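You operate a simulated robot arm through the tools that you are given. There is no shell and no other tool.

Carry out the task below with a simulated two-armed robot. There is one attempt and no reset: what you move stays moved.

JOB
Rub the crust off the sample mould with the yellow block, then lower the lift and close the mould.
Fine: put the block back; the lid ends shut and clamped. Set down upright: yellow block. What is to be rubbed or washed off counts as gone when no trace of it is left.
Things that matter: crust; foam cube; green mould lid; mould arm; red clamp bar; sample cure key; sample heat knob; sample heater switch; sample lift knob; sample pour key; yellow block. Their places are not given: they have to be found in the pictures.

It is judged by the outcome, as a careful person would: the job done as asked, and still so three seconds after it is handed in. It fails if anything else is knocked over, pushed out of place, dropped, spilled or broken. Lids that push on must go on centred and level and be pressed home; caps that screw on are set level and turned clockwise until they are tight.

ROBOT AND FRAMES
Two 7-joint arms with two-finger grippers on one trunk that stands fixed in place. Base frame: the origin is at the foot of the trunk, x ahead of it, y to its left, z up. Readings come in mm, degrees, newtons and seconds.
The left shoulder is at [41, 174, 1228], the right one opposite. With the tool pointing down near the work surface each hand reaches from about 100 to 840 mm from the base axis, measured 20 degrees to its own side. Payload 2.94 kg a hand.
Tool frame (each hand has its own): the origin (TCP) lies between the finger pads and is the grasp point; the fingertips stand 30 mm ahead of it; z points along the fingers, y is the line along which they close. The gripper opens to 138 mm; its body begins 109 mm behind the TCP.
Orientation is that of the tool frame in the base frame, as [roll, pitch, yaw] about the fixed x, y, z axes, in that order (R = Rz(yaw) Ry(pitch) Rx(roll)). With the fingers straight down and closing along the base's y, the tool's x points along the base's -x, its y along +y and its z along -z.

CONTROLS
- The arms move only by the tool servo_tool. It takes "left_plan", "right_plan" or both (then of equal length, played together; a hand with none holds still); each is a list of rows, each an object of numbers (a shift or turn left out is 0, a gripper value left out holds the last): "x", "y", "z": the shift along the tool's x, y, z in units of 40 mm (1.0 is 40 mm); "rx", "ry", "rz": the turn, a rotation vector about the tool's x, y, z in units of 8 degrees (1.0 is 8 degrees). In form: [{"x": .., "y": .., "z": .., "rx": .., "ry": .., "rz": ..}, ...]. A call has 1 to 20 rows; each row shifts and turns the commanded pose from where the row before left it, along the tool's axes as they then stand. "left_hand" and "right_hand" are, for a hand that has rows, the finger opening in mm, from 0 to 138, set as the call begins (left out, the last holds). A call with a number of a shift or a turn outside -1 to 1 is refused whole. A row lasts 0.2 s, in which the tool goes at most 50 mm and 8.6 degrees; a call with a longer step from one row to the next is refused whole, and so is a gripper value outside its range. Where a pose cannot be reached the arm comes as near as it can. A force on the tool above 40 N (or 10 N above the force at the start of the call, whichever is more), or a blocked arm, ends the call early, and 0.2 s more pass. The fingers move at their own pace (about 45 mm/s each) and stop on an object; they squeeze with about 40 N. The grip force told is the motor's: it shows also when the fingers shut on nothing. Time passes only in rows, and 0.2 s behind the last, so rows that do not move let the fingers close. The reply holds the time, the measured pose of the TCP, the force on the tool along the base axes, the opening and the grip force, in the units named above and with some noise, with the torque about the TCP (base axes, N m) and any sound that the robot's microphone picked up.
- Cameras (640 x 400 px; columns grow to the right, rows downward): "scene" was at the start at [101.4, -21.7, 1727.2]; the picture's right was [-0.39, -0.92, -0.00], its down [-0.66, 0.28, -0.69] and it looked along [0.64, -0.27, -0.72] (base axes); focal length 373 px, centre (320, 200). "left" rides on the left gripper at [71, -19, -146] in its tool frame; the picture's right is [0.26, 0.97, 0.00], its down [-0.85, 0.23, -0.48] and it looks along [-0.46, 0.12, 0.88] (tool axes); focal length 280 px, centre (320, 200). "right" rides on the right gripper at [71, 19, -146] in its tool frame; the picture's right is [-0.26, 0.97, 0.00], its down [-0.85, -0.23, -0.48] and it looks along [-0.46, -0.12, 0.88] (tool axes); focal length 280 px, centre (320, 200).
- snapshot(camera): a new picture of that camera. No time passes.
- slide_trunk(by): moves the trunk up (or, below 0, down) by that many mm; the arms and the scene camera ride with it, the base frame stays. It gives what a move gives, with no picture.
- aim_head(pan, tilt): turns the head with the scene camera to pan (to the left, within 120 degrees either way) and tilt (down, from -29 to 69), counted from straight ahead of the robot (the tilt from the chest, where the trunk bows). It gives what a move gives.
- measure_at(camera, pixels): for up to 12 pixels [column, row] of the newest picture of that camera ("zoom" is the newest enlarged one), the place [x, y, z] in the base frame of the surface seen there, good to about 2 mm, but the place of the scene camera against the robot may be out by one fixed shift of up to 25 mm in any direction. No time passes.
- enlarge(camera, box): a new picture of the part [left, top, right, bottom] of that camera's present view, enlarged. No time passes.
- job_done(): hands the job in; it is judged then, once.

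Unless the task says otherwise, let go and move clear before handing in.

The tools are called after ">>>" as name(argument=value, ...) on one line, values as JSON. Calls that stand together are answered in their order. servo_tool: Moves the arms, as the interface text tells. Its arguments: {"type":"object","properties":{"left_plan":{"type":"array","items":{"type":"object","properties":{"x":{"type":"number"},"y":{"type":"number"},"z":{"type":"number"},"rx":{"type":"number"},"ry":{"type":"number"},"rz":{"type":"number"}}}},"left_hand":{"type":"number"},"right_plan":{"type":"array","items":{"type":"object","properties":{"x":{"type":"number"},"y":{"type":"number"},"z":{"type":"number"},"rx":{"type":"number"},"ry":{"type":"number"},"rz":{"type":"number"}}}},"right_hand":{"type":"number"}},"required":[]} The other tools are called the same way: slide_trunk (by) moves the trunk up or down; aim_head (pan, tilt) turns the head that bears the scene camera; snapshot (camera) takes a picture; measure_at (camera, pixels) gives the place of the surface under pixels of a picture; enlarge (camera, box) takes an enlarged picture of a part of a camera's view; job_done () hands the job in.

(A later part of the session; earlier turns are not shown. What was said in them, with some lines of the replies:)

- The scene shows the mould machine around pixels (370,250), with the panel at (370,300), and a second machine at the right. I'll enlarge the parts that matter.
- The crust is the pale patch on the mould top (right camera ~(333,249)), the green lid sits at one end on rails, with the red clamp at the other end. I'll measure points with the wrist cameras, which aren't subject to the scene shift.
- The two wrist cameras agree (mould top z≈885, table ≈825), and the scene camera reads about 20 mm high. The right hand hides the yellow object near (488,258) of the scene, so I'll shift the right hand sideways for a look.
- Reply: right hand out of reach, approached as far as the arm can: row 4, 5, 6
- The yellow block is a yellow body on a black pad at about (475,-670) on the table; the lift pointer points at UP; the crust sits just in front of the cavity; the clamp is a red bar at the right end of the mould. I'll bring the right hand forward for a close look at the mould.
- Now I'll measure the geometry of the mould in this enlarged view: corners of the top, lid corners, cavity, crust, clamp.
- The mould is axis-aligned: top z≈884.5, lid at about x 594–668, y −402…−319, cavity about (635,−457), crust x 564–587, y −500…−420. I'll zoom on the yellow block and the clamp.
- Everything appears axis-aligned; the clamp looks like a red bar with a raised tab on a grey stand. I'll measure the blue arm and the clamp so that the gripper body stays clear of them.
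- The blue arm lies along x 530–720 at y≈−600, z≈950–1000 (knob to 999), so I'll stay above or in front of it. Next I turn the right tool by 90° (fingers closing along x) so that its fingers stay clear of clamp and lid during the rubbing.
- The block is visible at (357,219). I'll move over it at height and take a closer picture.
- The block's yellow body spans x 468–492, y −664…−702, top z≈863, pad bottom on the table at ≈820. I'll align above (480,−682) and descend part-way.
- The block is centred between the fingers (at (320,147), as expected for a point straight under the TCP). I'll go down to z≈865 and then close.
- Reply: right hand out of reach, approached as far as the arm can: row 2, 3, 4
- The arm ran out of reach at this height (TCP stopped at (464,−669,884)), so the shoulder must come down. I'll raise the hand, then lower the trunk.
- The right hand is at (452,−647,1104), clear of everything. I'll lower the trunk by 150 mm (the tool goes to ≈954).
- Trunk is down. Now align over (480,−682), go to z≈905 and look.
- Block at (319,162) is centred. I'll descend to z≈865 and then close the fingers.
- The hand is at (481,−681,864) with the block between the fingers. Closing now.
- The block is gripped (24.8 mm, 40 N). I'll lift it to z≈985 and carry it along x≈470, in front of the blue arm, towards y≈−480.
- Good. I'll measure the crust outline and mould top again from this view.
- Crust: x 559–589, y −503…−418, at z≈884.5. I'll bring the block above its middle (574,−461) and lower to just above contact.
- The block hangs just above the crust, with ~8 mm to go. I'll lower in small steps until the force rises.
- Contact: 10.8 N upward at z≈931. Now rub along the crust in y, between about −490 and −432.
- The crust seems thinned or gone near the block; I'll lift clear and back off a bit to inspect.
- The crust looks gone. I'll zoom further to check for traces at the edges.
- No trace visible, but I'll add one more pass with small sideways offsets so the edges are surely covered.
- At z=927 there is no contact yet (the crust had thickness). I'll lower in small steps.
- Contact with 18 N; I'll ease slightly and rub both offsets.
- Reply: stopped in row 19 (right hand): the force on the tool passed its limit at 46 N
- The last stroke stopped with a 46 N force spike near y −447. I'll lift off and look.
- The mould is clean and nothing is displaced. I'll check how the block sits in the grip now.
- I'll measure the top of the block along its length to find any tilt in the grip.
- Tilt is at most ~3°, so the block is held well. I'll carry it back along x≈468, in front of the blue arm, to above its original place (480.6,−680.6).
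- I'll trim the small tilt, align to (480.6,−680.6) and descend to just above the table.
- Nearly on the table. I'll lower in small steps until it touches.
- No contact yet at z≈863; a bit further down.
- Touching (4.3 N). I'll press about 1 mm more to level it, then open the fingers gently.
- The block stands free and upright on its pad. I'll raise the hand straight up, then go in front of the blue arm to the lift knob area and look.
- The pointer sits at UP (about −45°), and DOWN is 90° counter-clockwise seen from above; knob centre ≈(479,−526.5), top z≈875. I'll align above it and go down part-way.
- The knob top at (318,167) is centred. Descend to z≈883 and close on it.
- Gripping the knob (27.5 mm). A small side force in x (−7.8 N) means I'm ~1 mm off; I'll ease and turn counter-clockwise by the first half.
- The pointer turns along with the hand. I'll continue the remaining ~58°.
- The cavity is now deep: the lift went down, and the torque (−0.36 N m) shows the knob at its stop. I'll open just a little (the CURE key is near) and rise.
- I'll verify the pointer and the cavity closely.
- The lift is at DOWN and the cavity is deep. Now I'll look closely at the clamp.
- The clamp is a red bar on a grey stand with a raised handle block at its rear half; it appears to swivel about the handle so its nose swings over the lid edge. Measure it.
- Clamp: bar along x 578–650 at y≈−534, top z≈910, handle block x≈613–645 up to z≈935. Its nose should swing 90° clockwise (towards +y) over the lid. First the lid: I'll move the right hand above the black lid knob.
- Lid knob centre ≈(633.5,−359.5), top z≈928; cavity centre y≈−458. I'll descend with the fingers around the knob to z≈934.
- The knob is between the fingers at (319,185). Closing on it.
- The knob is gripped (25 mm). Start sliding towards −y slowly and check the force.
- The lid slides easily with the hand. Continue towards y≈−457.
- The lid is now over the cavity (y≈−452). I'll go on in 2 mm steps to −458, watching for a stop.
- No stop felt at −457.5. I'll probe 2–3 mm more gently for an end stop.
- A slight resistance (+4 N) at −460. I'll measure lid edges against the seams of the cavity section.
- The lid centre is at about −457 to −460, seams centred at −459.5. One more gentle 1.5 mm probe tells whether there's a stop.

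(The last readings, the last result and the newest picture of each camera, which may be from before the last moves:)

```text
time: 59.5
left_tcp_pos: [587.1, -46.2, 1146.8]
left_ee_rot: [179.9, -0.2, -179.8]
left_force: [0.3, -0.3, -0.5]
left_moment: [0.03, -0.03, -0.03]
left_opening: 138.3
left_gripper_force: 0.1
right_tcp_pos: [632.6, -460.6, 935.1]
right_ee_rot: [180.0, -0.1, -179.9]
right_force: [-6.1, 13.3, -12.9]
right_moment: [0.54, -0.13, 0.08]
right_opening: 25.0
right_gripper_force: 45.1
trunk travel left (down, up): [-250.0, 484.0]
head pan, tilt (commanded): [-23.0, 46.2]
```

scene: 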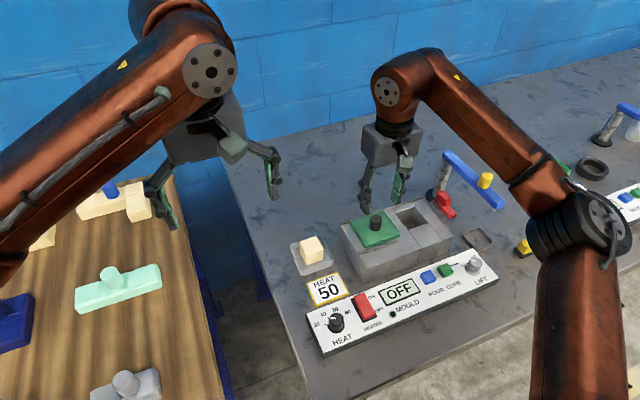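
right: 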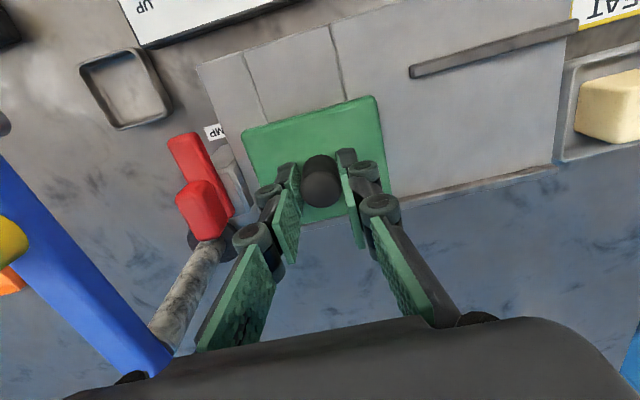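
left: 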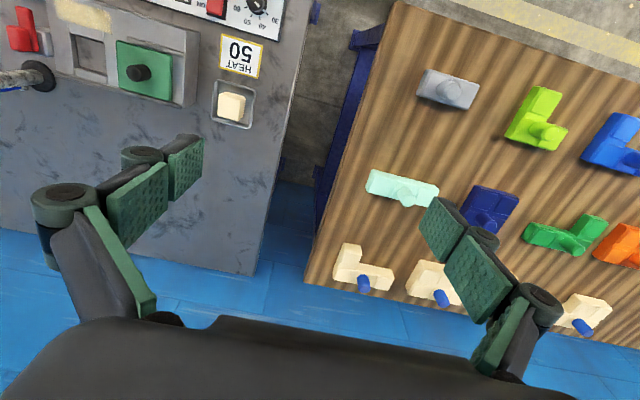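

A firm stop now (13 N): the lid is fully shut at y≈−460. I'll relax the push, open the fingers and rise.

>>> servo_tool(right_plan=[{"y": 0.04, "z": 0.02}, {}])

>>> servo_tool(right_plan=[{}, {}, {}, {}], right_hand=56)

>>> servo_tool(right_plan=[{"z": -0.5}, {"z": -0.7}, {"z": -0.7}, {}])

>>> snapshot(camera="right")

>>> snapshot(camera="scene")

```text
time: 60.1
left_tcp_pos: [588.2, -46.9, 1147.1]
left_ee_rot: [-180.0, 0.0, -180.0]
left_force: [-0.4, -0.4, -0.1]
left_moment: [-0.04, 0.02, -0.01]
left_opening: 138.0
left_gripper_force: 0.1
right_tcp_pos: [632.6, -460.5, 933.9]
right_ee_rot: [-179.9, 0.0, 179.9]
right_force: [-2.9, 11.1, -6.9]
right_moment: [0.3, 0.97, 0.08]
right_opening: 25.1
right_gripper_force: 45.4
trunk travel left (down, up): [-250.0, 484.0]
head pan, tilt (commanded): [-23.0, 46.2]
```

```text
time: 61.1
left_tcp_pos: [588.0, -48.5, 1146.8]
left_ee_rot: [-180.0, -0.1, -179.9]
left_force: [-0.5, -0.2, 0.3]
left_moment: [-0.02, -0.01, 0.02]
left_opening: 138.0
left_gripper_force: 0.0
right_tcp_pos: [631.9, -460.7, 934.5]
right_ee_rot: [179.9, 0.0, 179.9]
right_force: [0.0, 0.7, 0.4]
right_moment: [-0.03, 0.0, 0.02]
right_opening: 56.0
right_gripper_force: 0.1
trunk travel left (down, up): [-250.0, 484.0]
head pan, tilt (commanded): [-23.0, 46.2]
```

```text
time: 62.1
left_tcp_pos: [589.2, -47.9, 1146.2]
left_ee_rot: [-180.0, -0.1, -179.9]
left_force: [-1.2, 0.4, 0.7]
left_moment: [0.02, 0.01, 0.02]
left_opening: 138.0
left_gripper_force: 0.1
right_tcp_pos: [631.0, -460.6, 1008.7]
right_ee_rot: [-179.8, 0.1, 179.9]
right_force: [1.0, 0.7, 0.2]
right_moment: [-0.01, 0.01, -0.01]
right_opening: 55.9
right_gripper_force: 0.1
trunk travel left (down, up): [-250.0, 484.0]
head pan, tilt (commanded): [-23.0, 46.2]
```

```text
taken
```

right: 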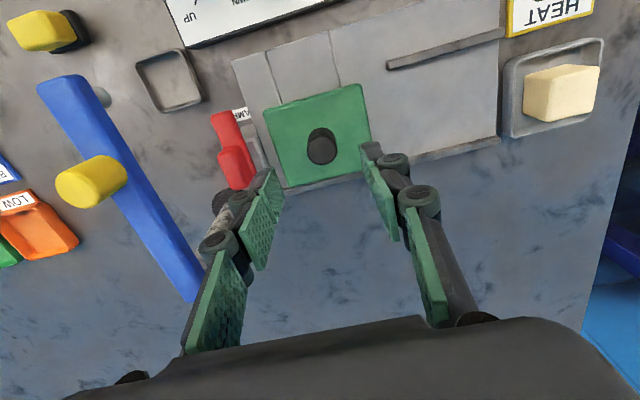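

```text
taken
```

scene: 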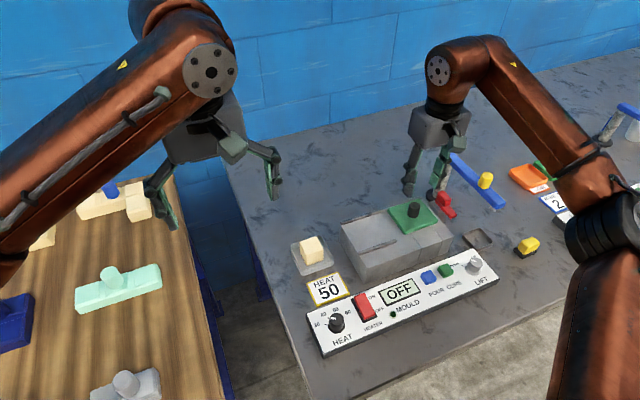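

The lid sits squared over the section between the seams. Before going to the clamp handle, I'll measure the outward extent of the finger linkage, since the blue arm's edge is at y≈−588, and remeasure the handle.

>>> measure_at(camera="right", pixels=[[203, 245], [228, 205], [215, 215], [190, 320], [437, 195], [410, 160], [455, 310], [240, 192], [230, 155], [236, 175], [225, 120], [247, 160]])

>>> enlarge(camera="right", box=[190, 90, 290, 220])

```text
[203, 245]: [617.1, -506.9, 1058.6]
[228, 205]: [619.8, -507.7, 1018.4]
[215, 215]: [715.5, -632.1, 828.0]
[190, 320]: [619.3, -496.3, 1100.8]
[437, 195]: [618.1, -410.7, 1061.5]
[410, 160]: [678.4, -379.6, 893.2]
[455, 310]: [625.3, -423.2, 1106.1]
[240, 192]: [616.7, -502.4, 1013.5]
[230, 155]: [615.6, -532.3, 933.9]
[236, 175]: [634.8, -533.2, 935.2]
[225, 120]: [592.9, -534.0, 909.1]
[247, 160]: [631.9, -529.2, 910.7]
```

```text
3.08 times, centred on (240, 155) of right
```

zoom: 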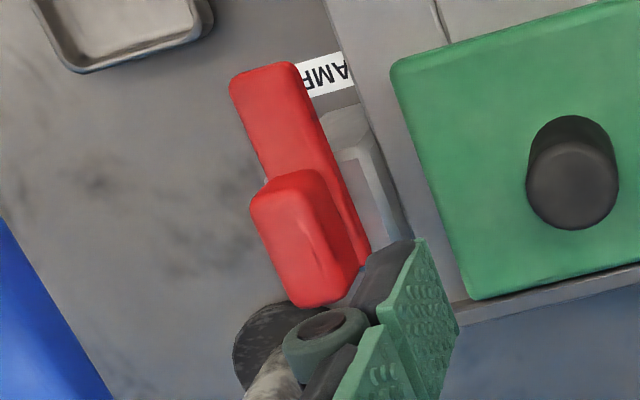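

Now measure handle and bar extents in this zoom.

>>> measure_at(camera="zoom", pixels=[[270, 195], [312, 180], [258, 205], [300, 290], [335, 280], [290, 240], [240, 95], [285, 75], [355, 240], [365, 255], [380, 220], [340, 120]])

```text
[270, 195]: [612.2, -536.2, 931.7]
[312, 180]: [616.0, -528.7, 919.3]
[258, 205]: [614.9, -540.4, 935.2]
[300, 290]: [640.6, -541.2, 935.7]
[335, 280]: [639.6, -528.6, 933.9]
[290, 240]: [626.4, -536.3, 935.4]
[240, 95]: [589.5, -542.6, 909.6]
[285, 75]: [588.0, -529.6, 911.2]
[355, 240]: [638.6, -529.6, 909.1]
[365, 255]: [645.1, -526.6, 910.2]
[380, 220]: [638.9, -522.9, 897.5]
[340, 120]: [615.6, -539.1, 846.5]
```

Handle: x 612–642, y −541…−528, z 911–935. I'll move over its centre (627.5,−534.5) with a narrow opening, then descend.

>>> servo_tool(right_plan=[{"y": -0.6, "x": 0.09}, {"y": -0.65}, {"y": -0.6}, {"z": 0.6}, {"z": 0.4}, {}], right_hand=40)

>>> snapshot(camera="right")

>>> snapshot(camera="scene")

```text
time: 63.5
left_tcp_pos: [588.3, -49.2, 1147.5]
left_ee_rot: [180.0, 0.0, -180.0]
left_force: [0.1, 0.3, -0.2]
left_moment: [0.0, 0.0, 0.03]
left_opening: 137.9
left_gripper_force: 0.1
right_tcp_pos: [629.5, -472.5, 970.3]
right_ee_rot: [-180.0, 0.0, 179.9]
right_force: [-1.3, 0.6, 0.3]
right_moment: [0.02, 0.02, 0.01]
right_opening: 40.1
right_gripper_force: 0.1
right hand out of reach, approached as far as the arm can: row 1, 2, 3
trunk travel left (down, up): [-250.0, 484.0]
head pan, tilt (commanded): [-23.0, 46.2]
```

```text
taken
```

right: 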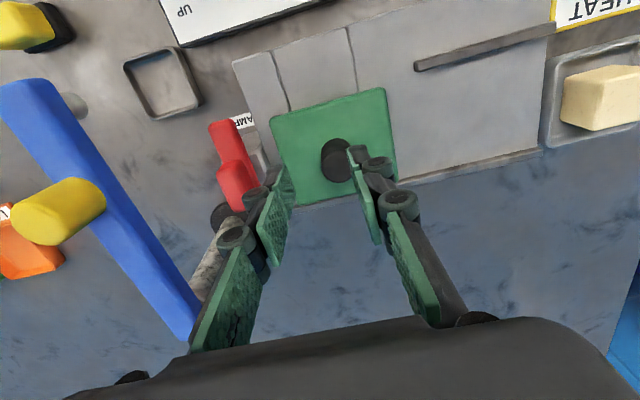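

```text
taken
```

scene: 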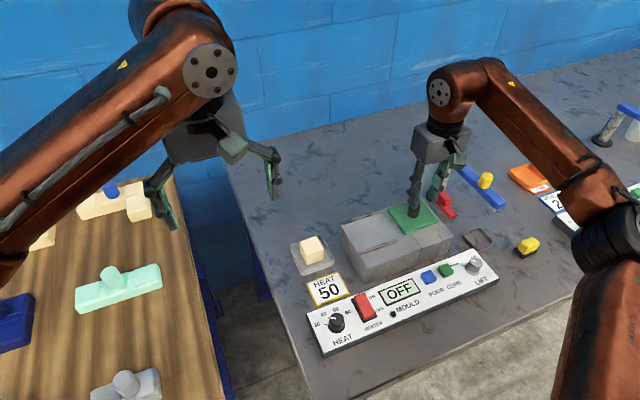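

The arm couldn't go further right at z≈1008 with this trunk height (stopped at y≈−472, clear of everything). I'll test whether it reaches further at this lower height.

>>> servo_tool(right_plan=[{"y": -0.3}, {"y": -0.3}, {"y": -0.3}, {"y": -0.3}])

```text
time: 64.5
left_tcp_pos: [588.6, -48.4, 1147.9]
left_ee_rot: [180.0, 0.0, -179.9]
left_force: [0.5, -0.2, -0.4]
left_moment: [-0.01, -0.04, 0.03]
left_opening: 137.9
left_gripper_force: 0.0
right_tcp_pos: [628.3, -486.3, 969.7]
right_ee_rot: [179.9, 0.1, 179.5]
right_force: [-0.2, 0.8, -0.1]
right_moment: [0.03, 0.0, -0.04]
right_opening: 40.1
right_gripper_force: 0.1
right hand out of reach, approached as far as the arm can: row 1, 2, 4
trunk travel left (down, up): [-250.0, 484.0]
head pan, tilt (commanded): [-23.0, 46.2]
```

It gains a little at lower height, so it's an arm-length limit. Raising the trunk ~70 mm (wrist level with the shoulder) and leaning the tool 12° about its closing axis (tips towards +x) will give the missing reach while keeping the pads parallel to the handle. First, raise the trunk.

>>> slide_trunk(by=70)

>>> servo_tool(right_plan=[{"ry": -0.5}, {"ry": -0.5}, {"ry": -0.5}, {}])

>>> snapshot(camera="right")

```text
time: 65.5
left_tcp_pos: [588.6, -47.6, 1216.6]
left_ee_rot: [-179.9, -0.1, -179.8]
left_force: [-0.1, -0.4, -0.6]
left_moment: [-0.01, 0.04, -0.03]
left_opening: 137.7
left_gripper_force: 0.0
right_tcp_pos: [613.2, -485.1, 1069.9]
right_ee_rot: [-180.0, 3.3, 179.6]
right_force: [1.0, 0.1, -0.4]
right_moment: [0.02, 0.04, 0.03]
right_opening: 40.0
right_gripper_force: 0.1
trunk travel left (down, up): [-320.0, 414.0]
head pan, tilt (commanded): [-23.0, 46.2]
```

```text
time: 66.5
left_tcp_pos: [588.6, -48.6, 1217.7]
left_ee_rot: [-180.0, -0.1, -179.9]
left_force: [0.2, 0.1, 0.3]
left_moment: [0.01, 0.04, 0.0]
left_opening: 137.9
left_gripper_force: 0.0
right_tcp_pos: [614.1, -484.2, 1073.0]
right_ee_rot: [-180.0, 15.5, 179.5]
right_force: [0.6, 0.6, 0.5]
right_moment: [-0.01, 0.04, -0.02]
right_opening: 40.0
right_gripper_force: 0.2
trunk travel left (down, up): [-320.0, 414.0]
head pan, tilt (commanded): [-23.0, 46.2]
```

```text
taken
```

right: 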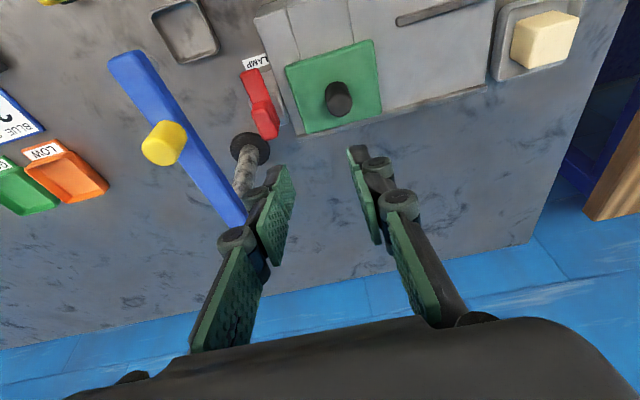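

The tilt is now 15.5° (the trunk move added some). I'll trim it to 12°, descend to z≈990 and then move sideways to the handle.

>>> servo_tool(right_plan=[{"ry": 0.43, "rz": -0.06}, {"x": 0.05, "z": 0.7}, {"x": 0.05, "z": 0.7}, {"z": 0.7}, {"y": -0.3}, {"y": -0.35}, {"y": -0.35}, {"y": -0.26}, {}])

>>> snapshot(camera="right")

>>> snapshot(camera="scene")

```text
time: 68.5
left_tcp_pos: [586.9, -48.4, 1217.5]
left_ee_rot: [179.9, 0.0, -179.9]
left_force: [-0.1, 1.1, -0.1]
left_moment: [-0.02, 0.02, -0.02]
left_opening: 138.0
left_gripper_force: 0.0
right_tcp_pos: [624.7, -505.0, 989.0]
right_ee_rot: [-180.0, 11.9, -179.9]
right_force: [0.6, -0.6, -0.5]
right_moment: [0.03, 0.01, 0.0]
right_opening: 40.1
right_gripper_force: 0.1
right hand out of reach, approached as far as the arm can: row 6, 7, 8
trunk travel left (down, up): [-320.0, 414.0]
head pan, tilt (commanded): [-23.0, 46.2]
```

```text
taken
```

right: 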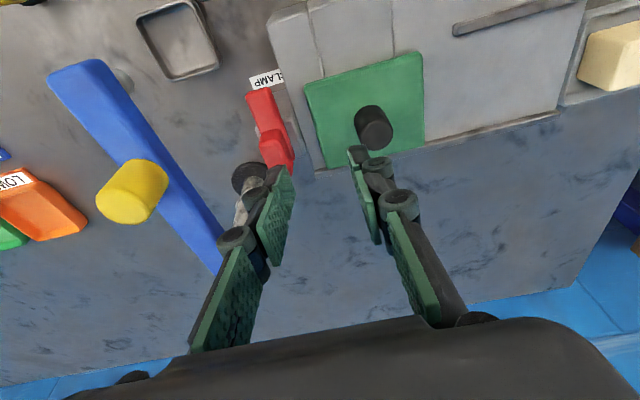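

```text
taken
```

scene: 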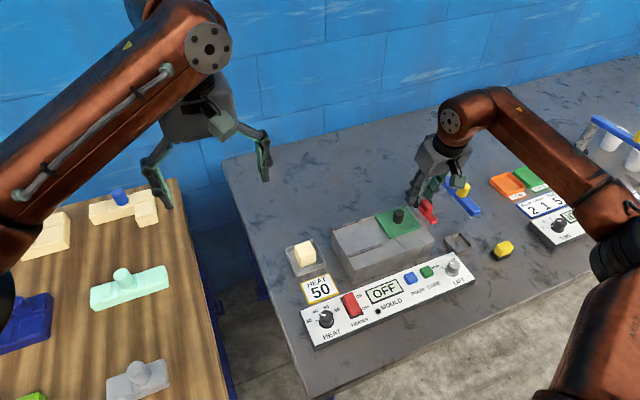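

Still limited at y≈−505 although the arm isn't stretched, so it's a joint limit tied to this tool yaw. Yaw 90 worked well further right earlier; I'll untilt, turn to yaw ~90 here (clear height) and test the reach above the handle.

>>> servo_tool(right_plan=[{"ry": 0.75}, {"ry": 0.74}, {"rz": 1}, {"rz": 1}, {"rz": 1}, {"rz": 1}, {"rz": 1}, {"rz": 1}, {"rz": 1}, {"rz": 1}, {"rz": 1}, {"rz": 1}, {"rz": 1}, {"rz": 0.25}, {}])

```text
time: 71.7
left_tcp_pos: [588.0, -48.9, 1218.6]
left_ee_rot: [-180.0, 0.0, 180.0]
left_force: [0.1, 0.3, -0.1]
left_moment: [-0.01, 0.01, 0.01]
left_opening: 138.0
left_gripper_force: 0.0
right_tcp_pos: [625.2, -504.4, 990.3]
right_ee_rot: [168.1, 0.2, 90.0]
right_force: [0.1, 0.7, -0.2]
right_moment: [-0.03, 0.02, 0.0]
right_opening: 40.2
right_gripper_force: 0.1
right hand out of reach, approached as far as the arm can: row 1, 2
trunk travel left (down, up): [-320.0, 414.0]
head pan, tilt (commanded): [-23.0, 46.2]
```

Yaw 90 is reached, with the 12° lean towards +x still there (roll 168). I'll remove the lean and try moving to above the handle.

>>> servo_tool(right_plan=[{"rx": 0.75}, {"rx": 0.74}, {"x": -0.25}, {"x": -0.25}, {"x": -0.25}, {}])

>>> snapshot(camera="right")

>>> snapshot(camera="scene")

```text
time: 73.1
left_tcp_pos: [588.1, -47.6, 1218.3]
left_ee_rot: [180.0, -0.1, -180.0]
left_force: [0.3, -0.5, 0.1]
left_moment: [0.0, 0.01, -0.02]
left_opening: 137.9
left_gripper_force: 0.0
right_tcp_pos: [626.5, -534.6, 989.7]
right_ee_rot: [180.0, 0.1, 90.1]
right_force: [0.8, -0.6, -1.0]
right_moment: [0.01, -0.02, -0.04]
right_opening: 40.0
right_gripper_force: 0.0
trunk travel left (down, up): [-320.0, 414.0]
head pan, tilt (commanded): [-23.0, 46.2]
```

```text
taken
```

right: 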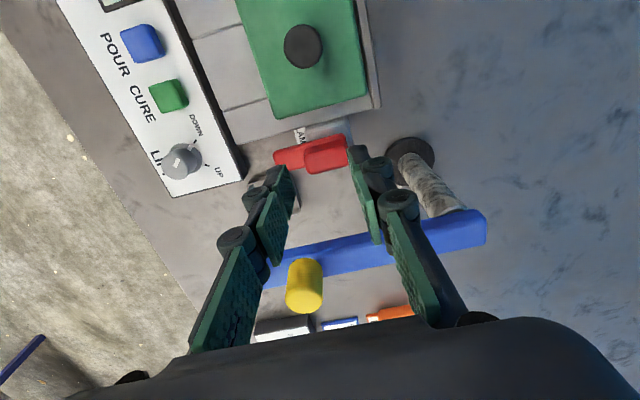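

```text
taken
```

scene: 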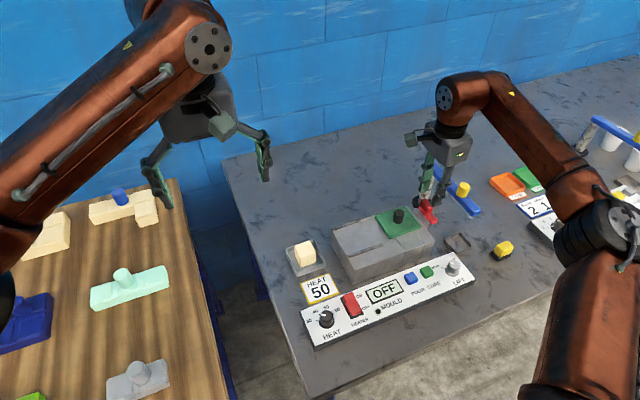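

At yaw 90 the hand reaches right above the handle without tilt. Now I test, still at this safe height, how far the tool can turn clockwise here.

>>> servo_tool(right_plan=[{"rz": 1}, {"rz": 1}, {"rz": 1}, {"rz": 1}, {"rz": 1}, {"rz": 1}, {"rz": 1}, {"rz": 1}, {"rz": 1}, {"rz": 1}, {"rz": 1}, {"rz": 0.25}])

```text
time: 75.7
left_tcp_pos: [587.0, -48.4, 1217.7]
left_ee_rot: [-179.9, 0.1, -179.9]
left_force: [-0.1, 0.5, 0.0]
left_moment: [-0.01, 0.0, -0.03]
left_opening: 138.1
left_gripper_force: 0.1
right_tcp_pos: [625.7, -534.5, 989.4]
right_ee_rot: [179.9, -0.1, -0.1]
right_force: [0.5, 0.3, -0.4]
right_moment: [-0.03, 0.0, 0.02]
right_opening: 40.1
right_gripper_force: 0.0
trunk travel left (down, up): [-320.0, 414.0]
head pan, tilt (commanded): [-23.0, 46.2]
```

Yaw 0 is reachable too. Test whether it goes on to −90 (then I could grip across the handle's width at yaw 0 and turn 90° clockwise).

>>> servo_tool(right_plan=[{"rz": 1}, {"rz": 1}, {"rz": 1}, {"rz": 1}, {"rz": 1}, {"rz": 1}, {"rz": 1}, {"rz": 1}, {"rz": 1}, {"rz": 1}, {"rz": 1}, {"rz": 0.25}])

```text
time: 78.3
left_tcp_pos: [586.2, -49.1, 1217.2]
left_ee_rot: [179.8, 0.0, -179.9]
left_force: [0.1, 0.1, 0.2]
left_moment: [-0.02, 0.01, -0.02]
left_opening: 138.1
left_gripper_force: 0.1
right_tcp_pos: [626.0, -535.4, 989.9]
right_ee_rot: [180.0, -0.2, -90.1]
right_force: [-0.8, -0.9, 0.3]
right_moment: [-0.02, 0.0, 0.01]
right_opening: 40.0
right_gripper_force: 0.1
trunk travel left (down, up): [-320.0, 414.0]
head pan, tilt (commanded): [-23.0, 46.2]
```

Fully reachable to −90. I'll turn back to yaw 0 (fingers closing along y), narrow the opening to 32, and look.

>>> servo_tool(right_plan=[{"rz": -1}, {"rz": -1}, {"rz": -1}, {"rz": -1}, {"rz": -1}, {"rz": -1}, {"rz": -1}, {"rz": -1}, {"rz": -1}, {"rz": -1}, {"rz": -1}, {"rz": -0.25}, {}], right_hand=34)

>>> snapshot(camera="right")

```text
time: 81.1
left_tcp_pos: [588.4, -48.9, 1217.9]
left_ee_rot: [-180.0, 0.0, -179.9]
left_force: [0.0, -0.6, -0.5]
left_moment: [-0.05, -0.01, -0.01]
left_opening: 138.1
left_gripper_force: 0.1
right_tcp_pos: [625.5, -534.7, 989.7]
right_ee_rot: [179.9, 0.0, 0.2]
right_force: [0.7, 0.5, -0.3]
right_moment: [0.0, -0.03, 0.03]
right_opening: 33.8
right_gripper_force: 0.0
trunk travel left (down, up): [-320.0, 414.0]
head pan, tilt (commanded): [-23.0, 46.2]
```

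```text
taken
```

right: 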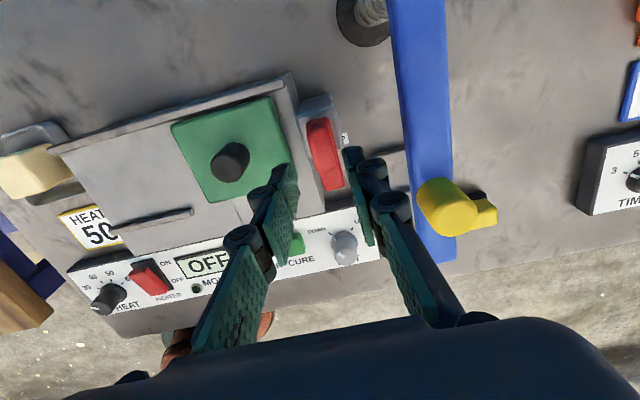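

Now I see the clamp from behind between the fingers at (325,150). I'll zoom and measure it again.

>>> enlarge(camera="right", box=[270, 80, 380, 220])

>>> measure_at(camera="right", pixels=[[320, 130], [312, 125], [330, 122], [316, 160], [334, 157], [325, 145], [331, 180], [322, 186], [341, 180], [305, 110], [318, 100], [340, 110]])

```text
2.86 times, centred on (325, 150) of right
```

zoom: 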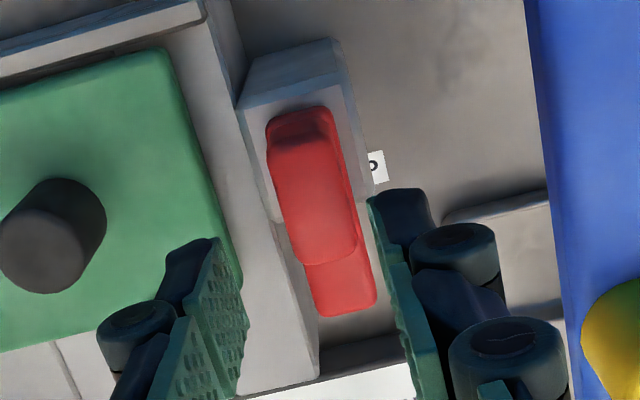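

```text
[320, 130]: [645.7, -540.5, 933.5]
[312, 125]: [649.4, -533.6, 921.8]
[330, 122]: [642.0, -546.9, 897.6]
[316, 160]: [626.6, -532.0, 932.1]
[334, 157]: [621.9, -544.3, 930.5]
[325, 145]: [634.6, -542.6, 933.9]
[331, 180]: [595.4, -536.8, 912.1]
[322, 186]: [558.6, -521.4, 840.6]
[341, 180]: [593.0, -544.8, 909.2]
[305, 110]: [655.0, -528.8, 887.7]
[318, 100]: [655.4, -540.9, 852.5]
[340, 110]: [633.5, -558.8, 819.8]
```

I'll measure the handle's two side edges and ends precisely from the zoom.

>>> enlarge(camera="right", box=[290, 100, 360, 200])

```text
4.00 times, centred on (325, 150) of right
```

zoom: 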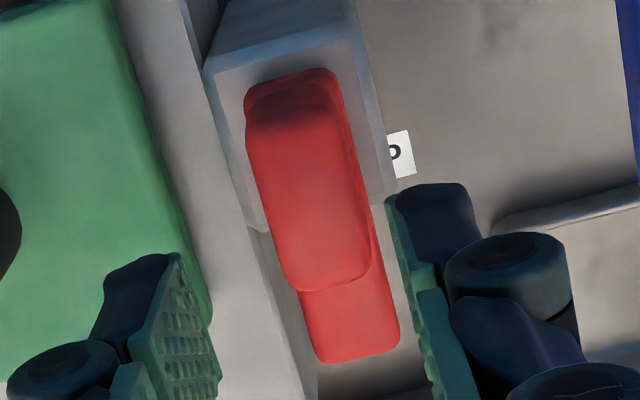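

>>> measure_at(camera="zoom", pixels=[[252, 140], [335, 130], [295, 130], [275, 220], [355, 220], [318, 220], [300, 280], [362, 270], [320, 350], [390, 340], [250, 80], [355, 60]])

```text
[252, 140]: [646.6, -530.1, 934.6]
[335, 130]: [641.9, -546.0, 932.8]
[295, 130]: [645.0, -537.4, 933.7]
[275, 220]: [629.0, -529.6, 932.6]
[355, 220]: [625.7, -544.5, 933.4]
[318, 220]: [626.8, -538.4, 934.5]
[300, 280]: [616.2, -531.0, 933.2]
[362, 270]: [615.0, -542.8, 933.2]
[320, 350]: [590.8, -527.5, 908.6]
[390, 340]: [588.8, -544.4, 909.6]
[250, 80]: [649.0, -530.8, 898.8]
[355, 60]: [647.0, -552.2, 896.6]
```

Handle top: x 613–648, y −530…−545.5, so centre ≈(631,−537.5). I'll align and descend to z≈944 (tips just above the bar).

>>> servo_tool(right_plan=[{"x": 0.13, "y": 0.06}, {"z": 0.5}, {"z": 0.4}, {"z": 0.24}, {}])

>>> snapshot(camera="right")

>>> enlarge(camera="scene", box=[380, 130, 500, 240])

```text
time: 82.3
left_tcp_pos: [587.1, -48.2, 1216.1]
left_ee_rot: [-180.0, 0.1, -179.9]
left_force: [0.7, 0.5, -0.5]
left_moment: [0.0, -0.04, 0.02]
left_opening: 138.1
left_gripper_force: 0.1
right_tcp_pos: [631.1, -537.1, 943.4]
right_ee_rot: [179.8, -0.1, 0.1]
right_force: [0.4, -0.5, 0.8]
right_moment: [-0.03, 0.0, -0.03]
right_opening: 34.2
right_gripper_force: 0.1
trunk travel left (down, up): [-320.0, 414.0]
head pan, tilt (commanded): [-23.0, 46.2]
```

```text
taken
```

right: 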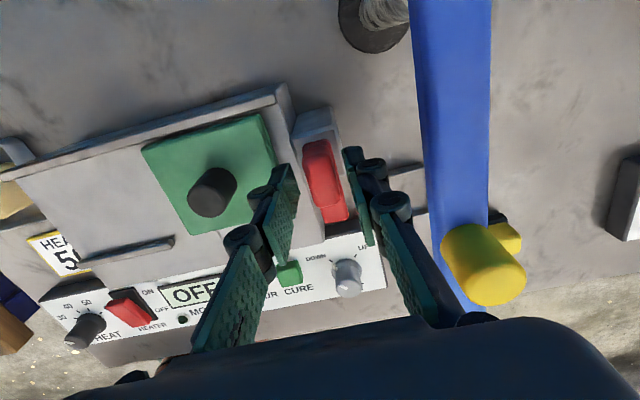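

```text
3.64 times, centred on (440, 185) of scene
```

zoom: 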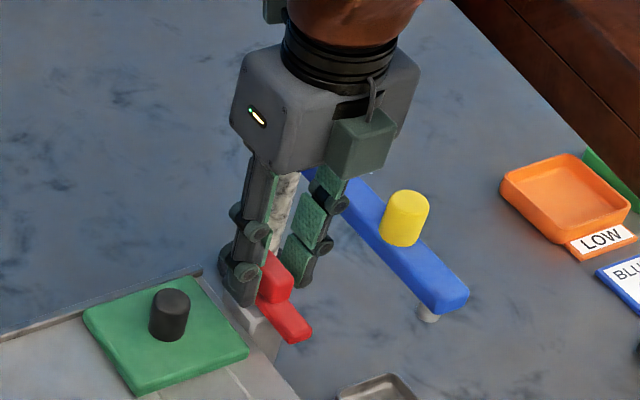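

The handle sits between the fingers at (320,172). Closing on it.

>>> servo_tool(right_plan=[{}, {}, {}, {}], right_hand=6)

>>> snapshot(camera="right")

```text
time: 83.3
left_tcp_pos: [587.4, -49.8, 1218.0]
left_ee_rot: [-180.0, 0.0, -180.0]
left_force: [0.3, -0.4, 0.2]
left_moment: [0.03, -0.01, 0.01]
left_opening: 137.9
left_gripper_force: 0.1
right_tcp_pos: [630.9, -538.2, 944.0]
right_ee_rot: [179.9, 0.1, -0.1]
right_force: [1.6, -5.4, 0.3]
right_moment: [-0.15, -0.11, -0.06]
right_opening: 17.6
right_gripper_force: 43.0
trunk travel left (down, up): [-320.0, 414.0]
head pan, tilt (commanded): [-23.0, 46.2]
```

```text
taken
```

right: 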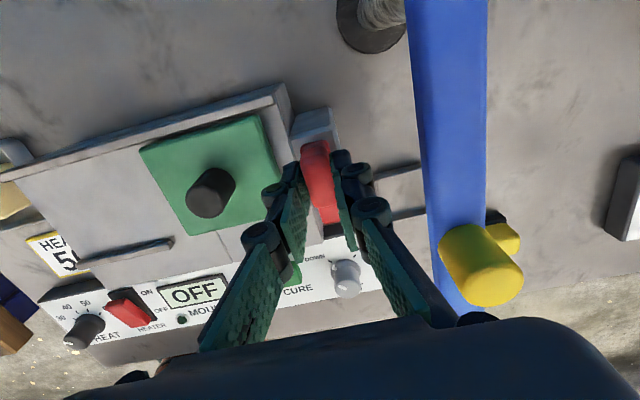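

Handle gripped (17.6 mm). I'll turn clockwise a few degrees first and check the forces.

>>> servo_tool(right_plan=[{"rz": 0.5}, {"rz": 0.5}])

>>> snapshot(camera="right")

```text
time: 83.9
left_tcp_pos: [586.9, -49.5, 1217.1]
left_ee_rot: [-179.9, 0.1, -179.9]
left_force: [0.3, 0.3, -0.6]
left_moment: [0.01, 0.03, 0.02]
left_opening: 138.1
left_gripper_force: 0.0
right_tcp_pos: [630.1, -537.0, 943.6]
right_ee_rot: [179.8, 0.0, -8.0]
right_force: [-0.4, -3.7, -1.1]
right_moment: [-0.18, -0.26, 0.01]
right_opening: 17.8
right_gripper_force: 42.8
trunk travel left (down, up): [-320.0, 414.0]
head pan, tilt (commanded): [-23.0, 46.2]
```

```text
taken
```

right: 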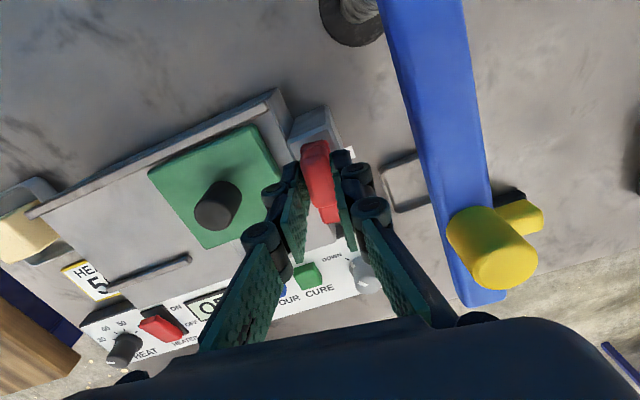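

It turns freely with little force. Continue clockwise in steps to about −50°.

>>> servo_tool(right_plan=[{"rz": 0.8}, {"rz": 0.8}, {"rz": 0.8}, {"rz": 0.8}, {"rz": 0.8}, {"rz": 0.8}])

>>> snapshot(camera="right")

>>> enlarge(camera="scene", box=[360, 150, 480, 260])

```text
time: 85.3
left_tcp_pos: [588.3, -47.0, 1217.6]
left_ee_rot: [180.0, 0.1, -179.9]
left_force: [-0.3, 0.3, -0.2]
left_moment: [0.01, 0.06, -0.01]
left_opening: 138.0
left_gripper_force: 0.1
right_tcp_pos: [632.3, -535.3, 942.8]
right_ee_rot: [179.9, 0.0, -46.3]
right_force: [0.5, 9.0, -3.9]
right_moment: [0.49, 0.21, 0.06]
right_opening: 17.4
right_gripper_force: 43.0
trunk travel left (down, up): [-320.0, 414.0]
head pan, tilt (commanded): [-23.0, 46.2]
```

```text
taken
```

right: 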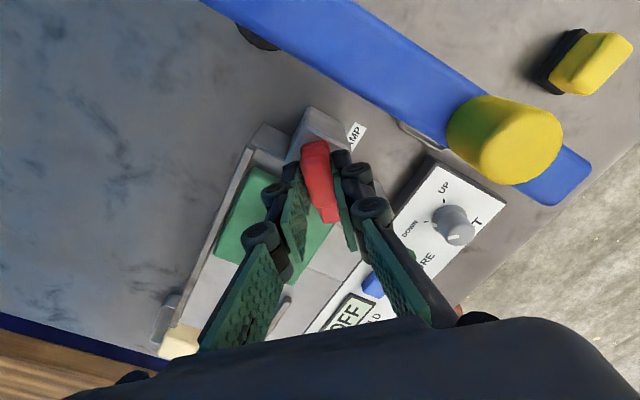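

```text
3.64 times, centred on (420, 205) of scene
```

zoom: 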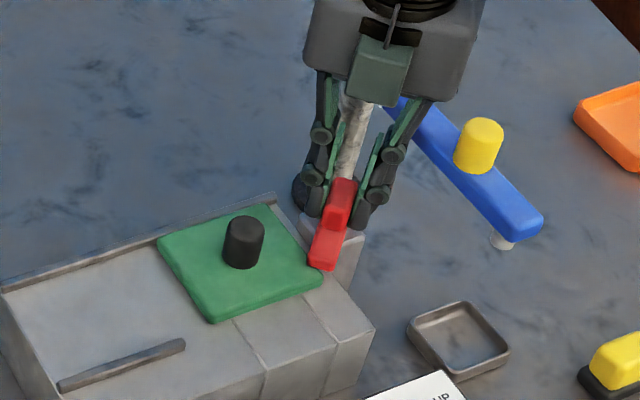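

The nose swings over the lid's edge; a 9 N side force suggests the pivot is about 1 mm towards +y. I'll correct slightly and continue.

>>> servo_tool(right_plan=[{"x": -0.018, "y": -0.017, "rz": 0.5}, {"rz": 0.7}, {"rz": 0.7}])

>>> enlarge(camera="scene", box=[360, 150, 480, 260])

```text
time: 86.1
left_tcp_pos: [587.8, -48.6, 1216.6]
left_ee_rot: [-180.0, -0.1, -179.9]
left_force: [0.8, -0.7, -0.7]
left_moment: [0.04, 0.01, 0.01]
left_opening: 138.1
left_gripper_force: 0.0
right_tcp_pos: [632.6, -534.2, 943.9]
right_ee_rot: [-180.0, -0.1, -61.6]
right_force: [5.5, 9.5, -5.1]
right_moment: [0.46, -0.08, 0.05]
right_opening: 17.7
right_gripper_force: 43.3
trunk travel left (down, up): [-320.0, 414.0]
head pan, tilt (commanded): [-23.0, 46.2]
```

```text
3.64 times, centred on (420, 205) of scene
```

zoom: 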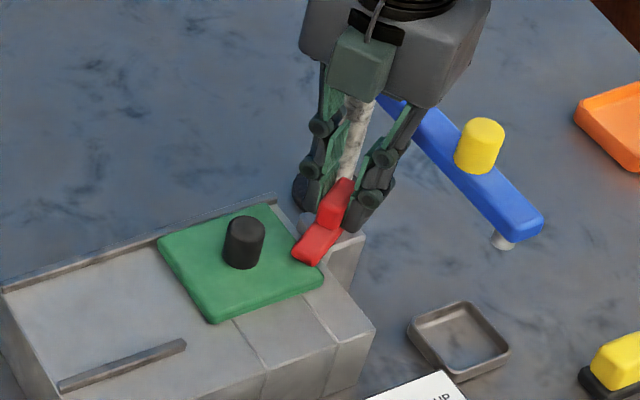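

Over the lid now at about −62°, forces modest. Continue to −90 with a small correction.

>>> servo_tool(right_plan=[{"x": -0.018, "y": -0.03, "rz": 0.6}, {"rz": 0.7}, {"rz": 0.7}, {"rz": 0.7}, {"rz": 0.7}, {"rz": 0.15}])

>>> snapshot(camera="right")

>>> enlarge(camera="scene", box=[360, 150, 480, 260])

```text
time: 87.5
left_tcp_pos: [589.0, -47.5, 1217.0]
left_ee_rot: [180.0, -0.1, -179.9]
left_force: [0.7, 0.3, -1.1]
left_moment: [0.02, 0.01, 0.02]
left_opening: 137.8
left_gripper_force: 0.1
right_tcp_pos: [635.8, -534.7, 944.1]
right_ee_rot: [-180.0, -0.1, -90.0]
right_force: [16.0, 7.1, -3.8]
right_moment: [-0.18, -0.56, 0.08]
right_opening: 17.8
right_gripper_force: 42.8
trunk travel left (down, up): [-320.0, 414.0]
head pan, tilt (commanded): [-23.0, 46.2]
```

```text
taken
```

right: 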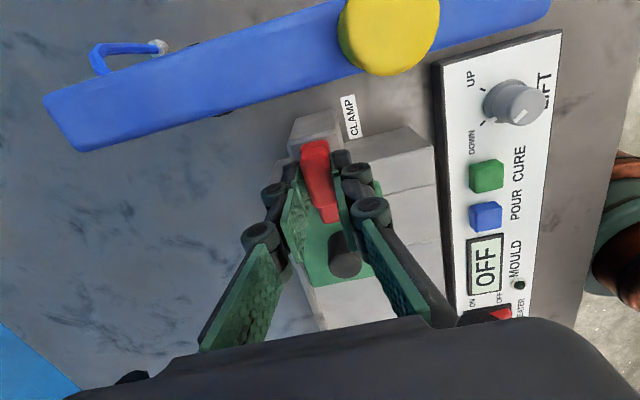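

```text
3.64 times, centred on (420, 205) of scene
```

zoom: 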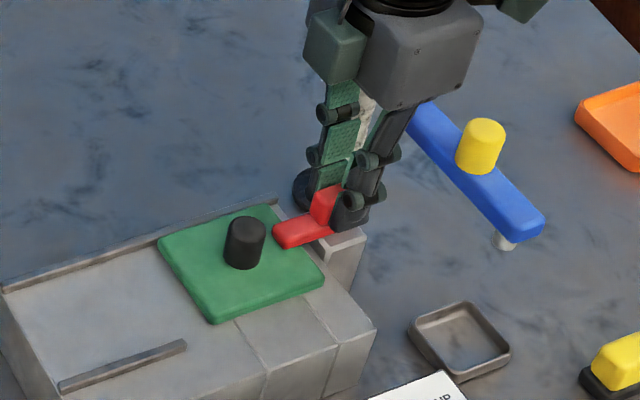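

The bar now points across the lid. A 16 N side force says my rotation centre is ~2 mm off; I'll correct it and probe 4° further for an end stop.

>>> servo_tool(right_plan=[{"x": -0.02, "y": -0.045}, {"rz": 0.25}, {"rz": 0.25}, {}])

```text
time: 88.5
left_tcp_pos: [589.3, -46.7, 1216.6]
left_ee_rot: [180.0, 0.0, -179.9]
left_force: [-0.2, -0.7, 0.4]
left_moment: [0.02, -0.01, 0.0]
left_opening: 138.0
left_gripper_force: 0.2
right_tcp_pos: [635.1, -533.8, 943.3]
right_ee_rot: [-180.0, -0.1, -94.0]
right_force: [15.8, 2.3, -1.3]
right_moment: [0.23, -0.42, 0.74]
right_opening: 17.8
right_gripper_force: 42.5
trunk travel left (down, up): [-320.0, 414.0]
head pan, tilt (commanded): [-23.0, 46.2]
```

Torque rose to 0.74 N m: the clamp is at its end stop. I'll relax back and let go.

>>> servo_tool(right_plan=[{"rz": -0.25}, {"rz": -0.15}, {}])

>>> servo_tool(right_plan=[{}, {}, {}, {}], right_hand=40)

>>> snapshot(camera="right")

```text
time: 89.3
left_tcp_pos: [588.0, -47.8, 1216.6]
left_ee_rot: [180.0, -0.1, -179.8]
left_force: [0.1, 0.2, -1.1]
left_moment: [0.05, -0.03, 0.03]
left_opening: 138.0
left_gripper_force: 0.0
right_tcp_pos: [635.2, -533.6, 943.3]
right_ee_rot: [-180.0, -0.1, -90.6]
right_force: [15.4, 2.4, 0.5]
right_moment: [-0.08, -0.42, 0.09]
right_opening: 17.5
right_gripper_force: 42.3
trunk travel left (down, up): [-320.0, 414.0]
head pan, tilt (commanded): [-23.0, 46.2]
```

```text
time: 90.3
left_tcp_pos: [588.3, -48.1, 1217.4]
left_ee_rot: [-180.0, 0.0, -179.9]
left_force: [0.4, -0.2, -0.1]
left_moment: [0.02, 0.0, -0.02]
left_opening: 137.8
left_gripper_force: 0.0
right_tcp_pos: [634.1, -534.9, 944.7]
right_ee_rot: [-180.0, -0.2, -90.7]
right_force: [0.1, 0.0, 0.2]
right_moment: [-0.01, 0.04, 0.01]
right_opening: 40.1
right_gripper_force: 0.1
trunk travel left (down, up): [-320.0, 414.0]
head pan, tilt (commanded): [-23.0, 46.2]
```

```text
taken
```

right: 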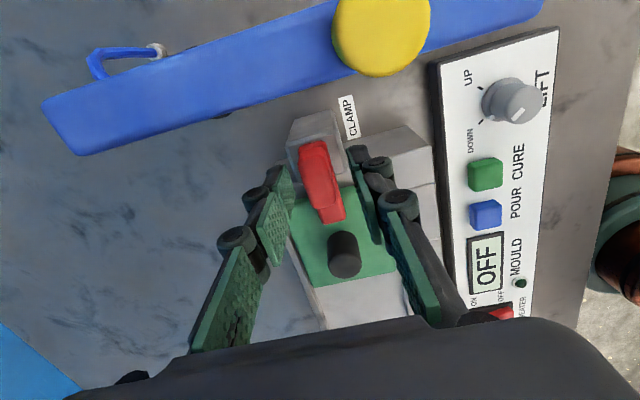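

The hand is free of the handle. I'll rise straight up, then inspect.

>>> servo_tool(right_plan=[{"z": -0.5}, {"z": -0.8}, {"z": -0.8}, {}])

>>> snapshot(camera="right")

>>> snapshot(camera="scene")

>>> enlarge(camera="scene", box=[300, 160, 480, 300])

```text
time: 91.3
left_tcp_pos: [588.8, -48.3, 1217.1]
left_ee_rot: [-179.9, 0.0, -179.9]
left_force: [-0.7, -0.2, 0.4]
left_moment: [0.03, 0.01, 0.02]
left_opening: 138.3
left_gripper_force: 0.1
right_tcp_pos: [633.3, -533.2, 1027.8]
right_ee_rot: [179.9, -0.2, -90.8]
right_force: [0.0, 0.4, -0.3]
right_moment: [0.01, 0.0, -0.02]
right_opening: 39.9
right_gripper_force: 0.0
trunk travel left (down, up): [-320.0, 414.0]
head pan, tilt (commanded): [-23.0, 46.2]
```

```text
taken
```

right: 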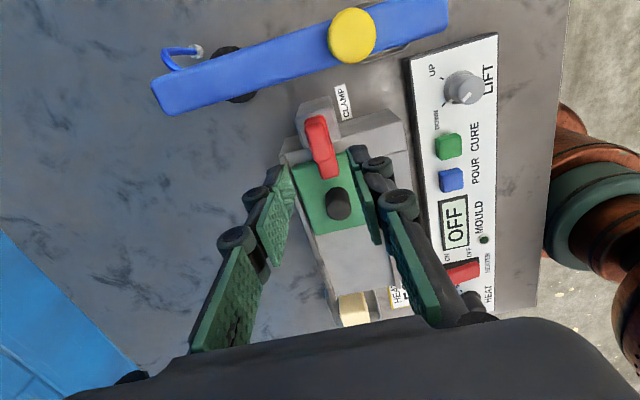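

```text
taken
```

scene: 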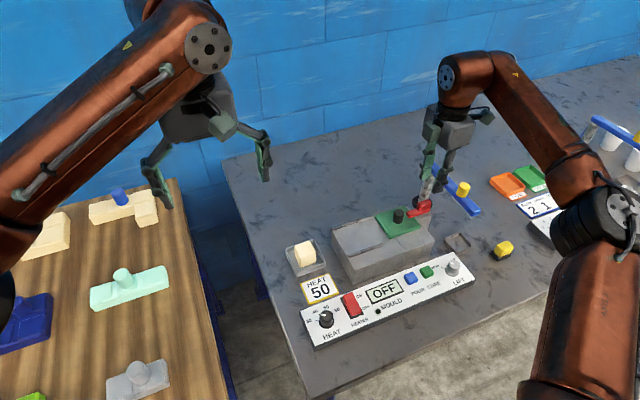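

```text
2.86 times, centred on (390, 230) of scene
```

zoom: 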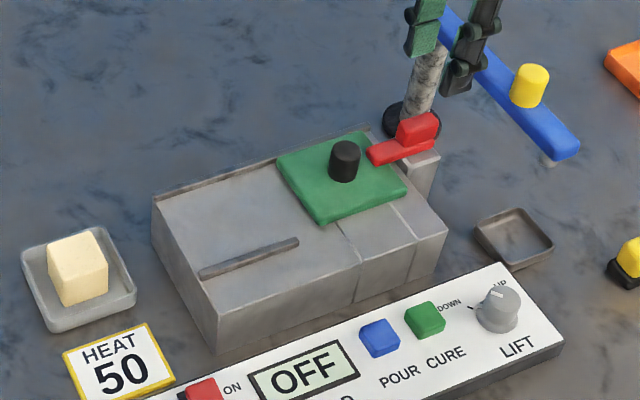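

The clamp bar lies across the lid. I'll verify the bar's angle, the lid's edges and the yellow block from close up.

>>> enlarge(camera="right", box=[270, 90, 420, 240])

>>> measure_at(camera="right", pixels=[[309, 118], [326, 117], [317, 178], [338, 175], [345, 153], [338, 190], [395, 140], [400, 175], [300, 180], [318, 232], [352, 228], [300, 120]])

>>> enlarge(camera="scene", box=[440, 220, 530, 290])

```text
2.67 times, centred on (345, 165) of right
```

zoom: 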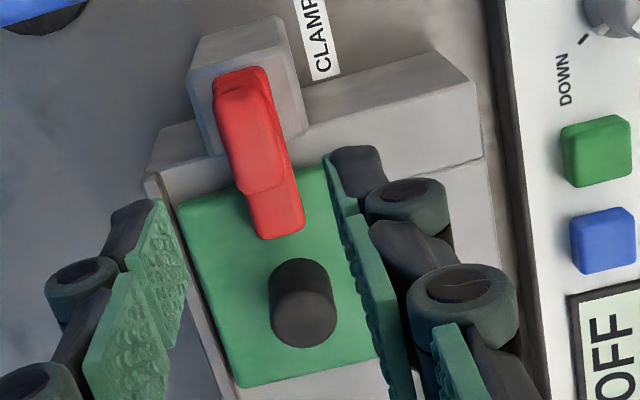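

```text
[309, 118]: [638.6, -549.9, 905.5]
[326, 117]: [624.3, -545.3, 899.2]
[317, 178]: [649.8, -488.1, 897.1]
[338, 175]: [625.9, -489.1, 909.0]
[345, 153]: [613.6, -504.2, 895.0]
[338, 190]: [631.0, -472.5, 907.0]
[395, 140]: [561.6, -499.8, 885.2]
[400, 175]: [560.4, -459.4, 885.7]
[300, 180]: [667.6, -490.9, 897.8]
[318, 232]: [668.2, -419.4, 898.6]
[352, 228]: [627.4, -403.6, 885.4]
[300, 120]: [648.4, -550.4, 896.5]
```

```text
5.71 times, centred on (485, 255) of scene
```

zoom: 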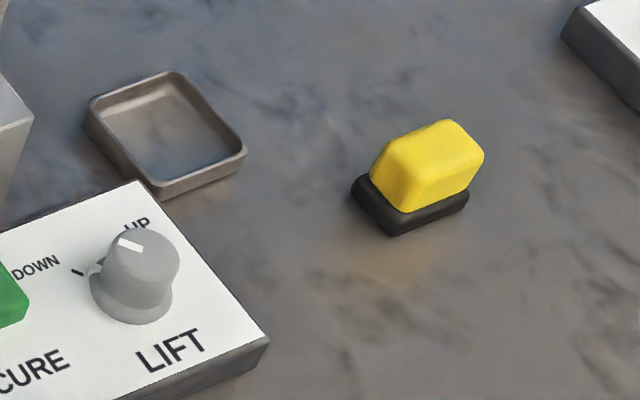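

The bar covers the lid edge, the lid edges are at about y −500/−415. I'll check the block's levelness by measuring its top from the scene view.

>>> measure_at(camera="zoom", pixels=[[410, 150], [450, 128], [470, 155], [430, 175], [440, 150], [360, 195], [390, 225], [465, 200], [300, 150], [500, 260], [127, 243], [75, 271]])

>>> measure_at(camera="right", pixels=[[455, 90], [462, 88], [466, 93], [460, 97], [443, 103]])

>>> enlarge(camera="right", box=[420, 50, 500, 130])

```text
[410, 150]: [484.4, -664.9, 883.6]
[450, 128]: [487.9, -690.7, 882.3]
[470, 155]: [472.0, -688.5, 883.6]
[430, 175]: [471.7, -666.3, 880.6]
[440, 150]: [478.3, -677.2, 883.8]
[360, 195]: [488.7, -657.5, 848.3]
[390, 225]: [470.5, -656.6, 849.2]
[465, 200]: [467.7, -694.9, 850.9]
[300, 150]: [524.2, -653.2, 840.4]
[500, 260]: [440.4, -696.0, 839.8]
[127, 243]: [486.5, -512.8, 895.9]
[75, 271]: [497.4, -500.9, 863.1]
```

```text
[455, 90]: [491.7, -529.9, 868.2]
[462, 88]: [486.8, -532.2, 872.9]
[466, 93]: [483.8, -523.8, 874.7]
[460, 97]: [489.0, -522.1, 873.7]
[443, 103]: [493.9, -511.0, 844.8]
```

```text
5.00 times, centred on (460, 90) of right
```

zoom: 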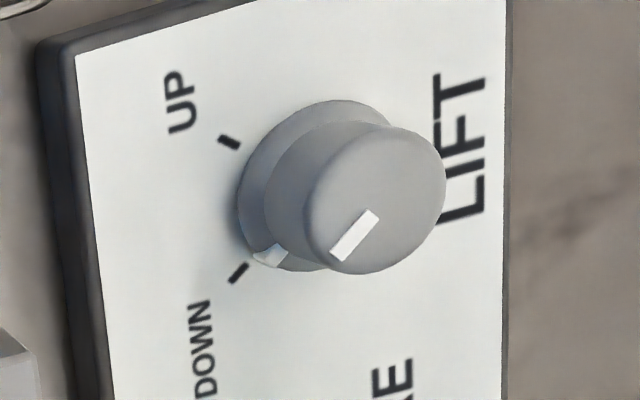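

Block is level on its spot, the lift marker sits at the DOWN tick, and lid and clamp are in place. I'll retreat the right hand up and back so it's well clear.

>>> servo_tool(right_plan=[{"z": -0.8}, {"z": -0.6}, {"y": 0.8}, {"y": 0.8}, {"y": 0.8}, {}])

>>> snapshot(camera="scene")

>>> enlarge(camera="scene", box=[280, 170, 480, 350])

```text
time: 92.7
left_tcp_pos: [588.6, -47.6, 1216.5]
left_ee_rot: [-179.9, -0.1, -179.9]
left_force: [0.3, 0.3, -0.2]
left_moment: [0.0, 0.03, 0.01]
left_opening: 137.9
left_gripper_force: 0.0
right_tcp_pos: [539.6, -531.1, 1083.9]
right_ee_rot: [-180.0, -0.1, -90.8]
right_force: [0.3, 1.1, 0.2]
right_moment: [-0.01, 0.07, -0.01]
right_opening: 40.3
right_gripper_force: 0.0
trunk travel left (down, up): [-320.0, 414.0]
head pan, tilt (commanded): [-23.0, 46.2]
```

```text
taken
```

scene: 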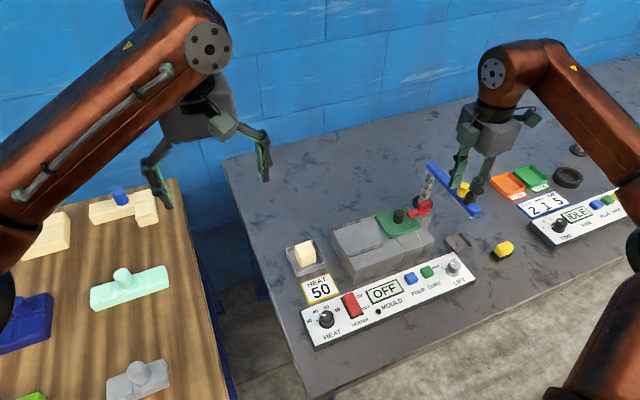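

```text
2.22 times, centred on (380, 260) of scene
```

zoom: 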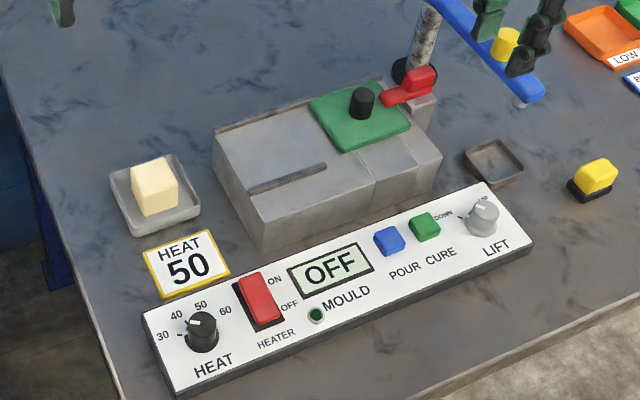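

The final picture shows the crust gone, lid shut under the red clamp bar, lift knob at DOWN, the yellow block upright in its place, everything else untouched, and both hands clear. Handing in.

>>> job_done()

```text
The job is handed in.
```

The crust is off the mould, the lift is down, and the lid is shut and clamped. The job is handed in.

- **Crust:** I rubbed it with the yellow block until no trace showed in close-up, then went over the edges once more. The last stroke of that pass stopped early when the force reached 46 N. I lifted off and checked, and nothing had moved or been marked.
- **Yellow block:** It is back at its original spot, standing upright and level on its pad.
- **Lift:** The knob is turned to its stop at DOWN, and the mould cavity is now deep.
- **Lid:** It slid over the cavity until it met its end stop.
- **Clamp:** The red bar is turned to its end stop and lies across the edge of the lid.

I saw no sign that anything else on the table had moved. Both hands are empty and clear of it.
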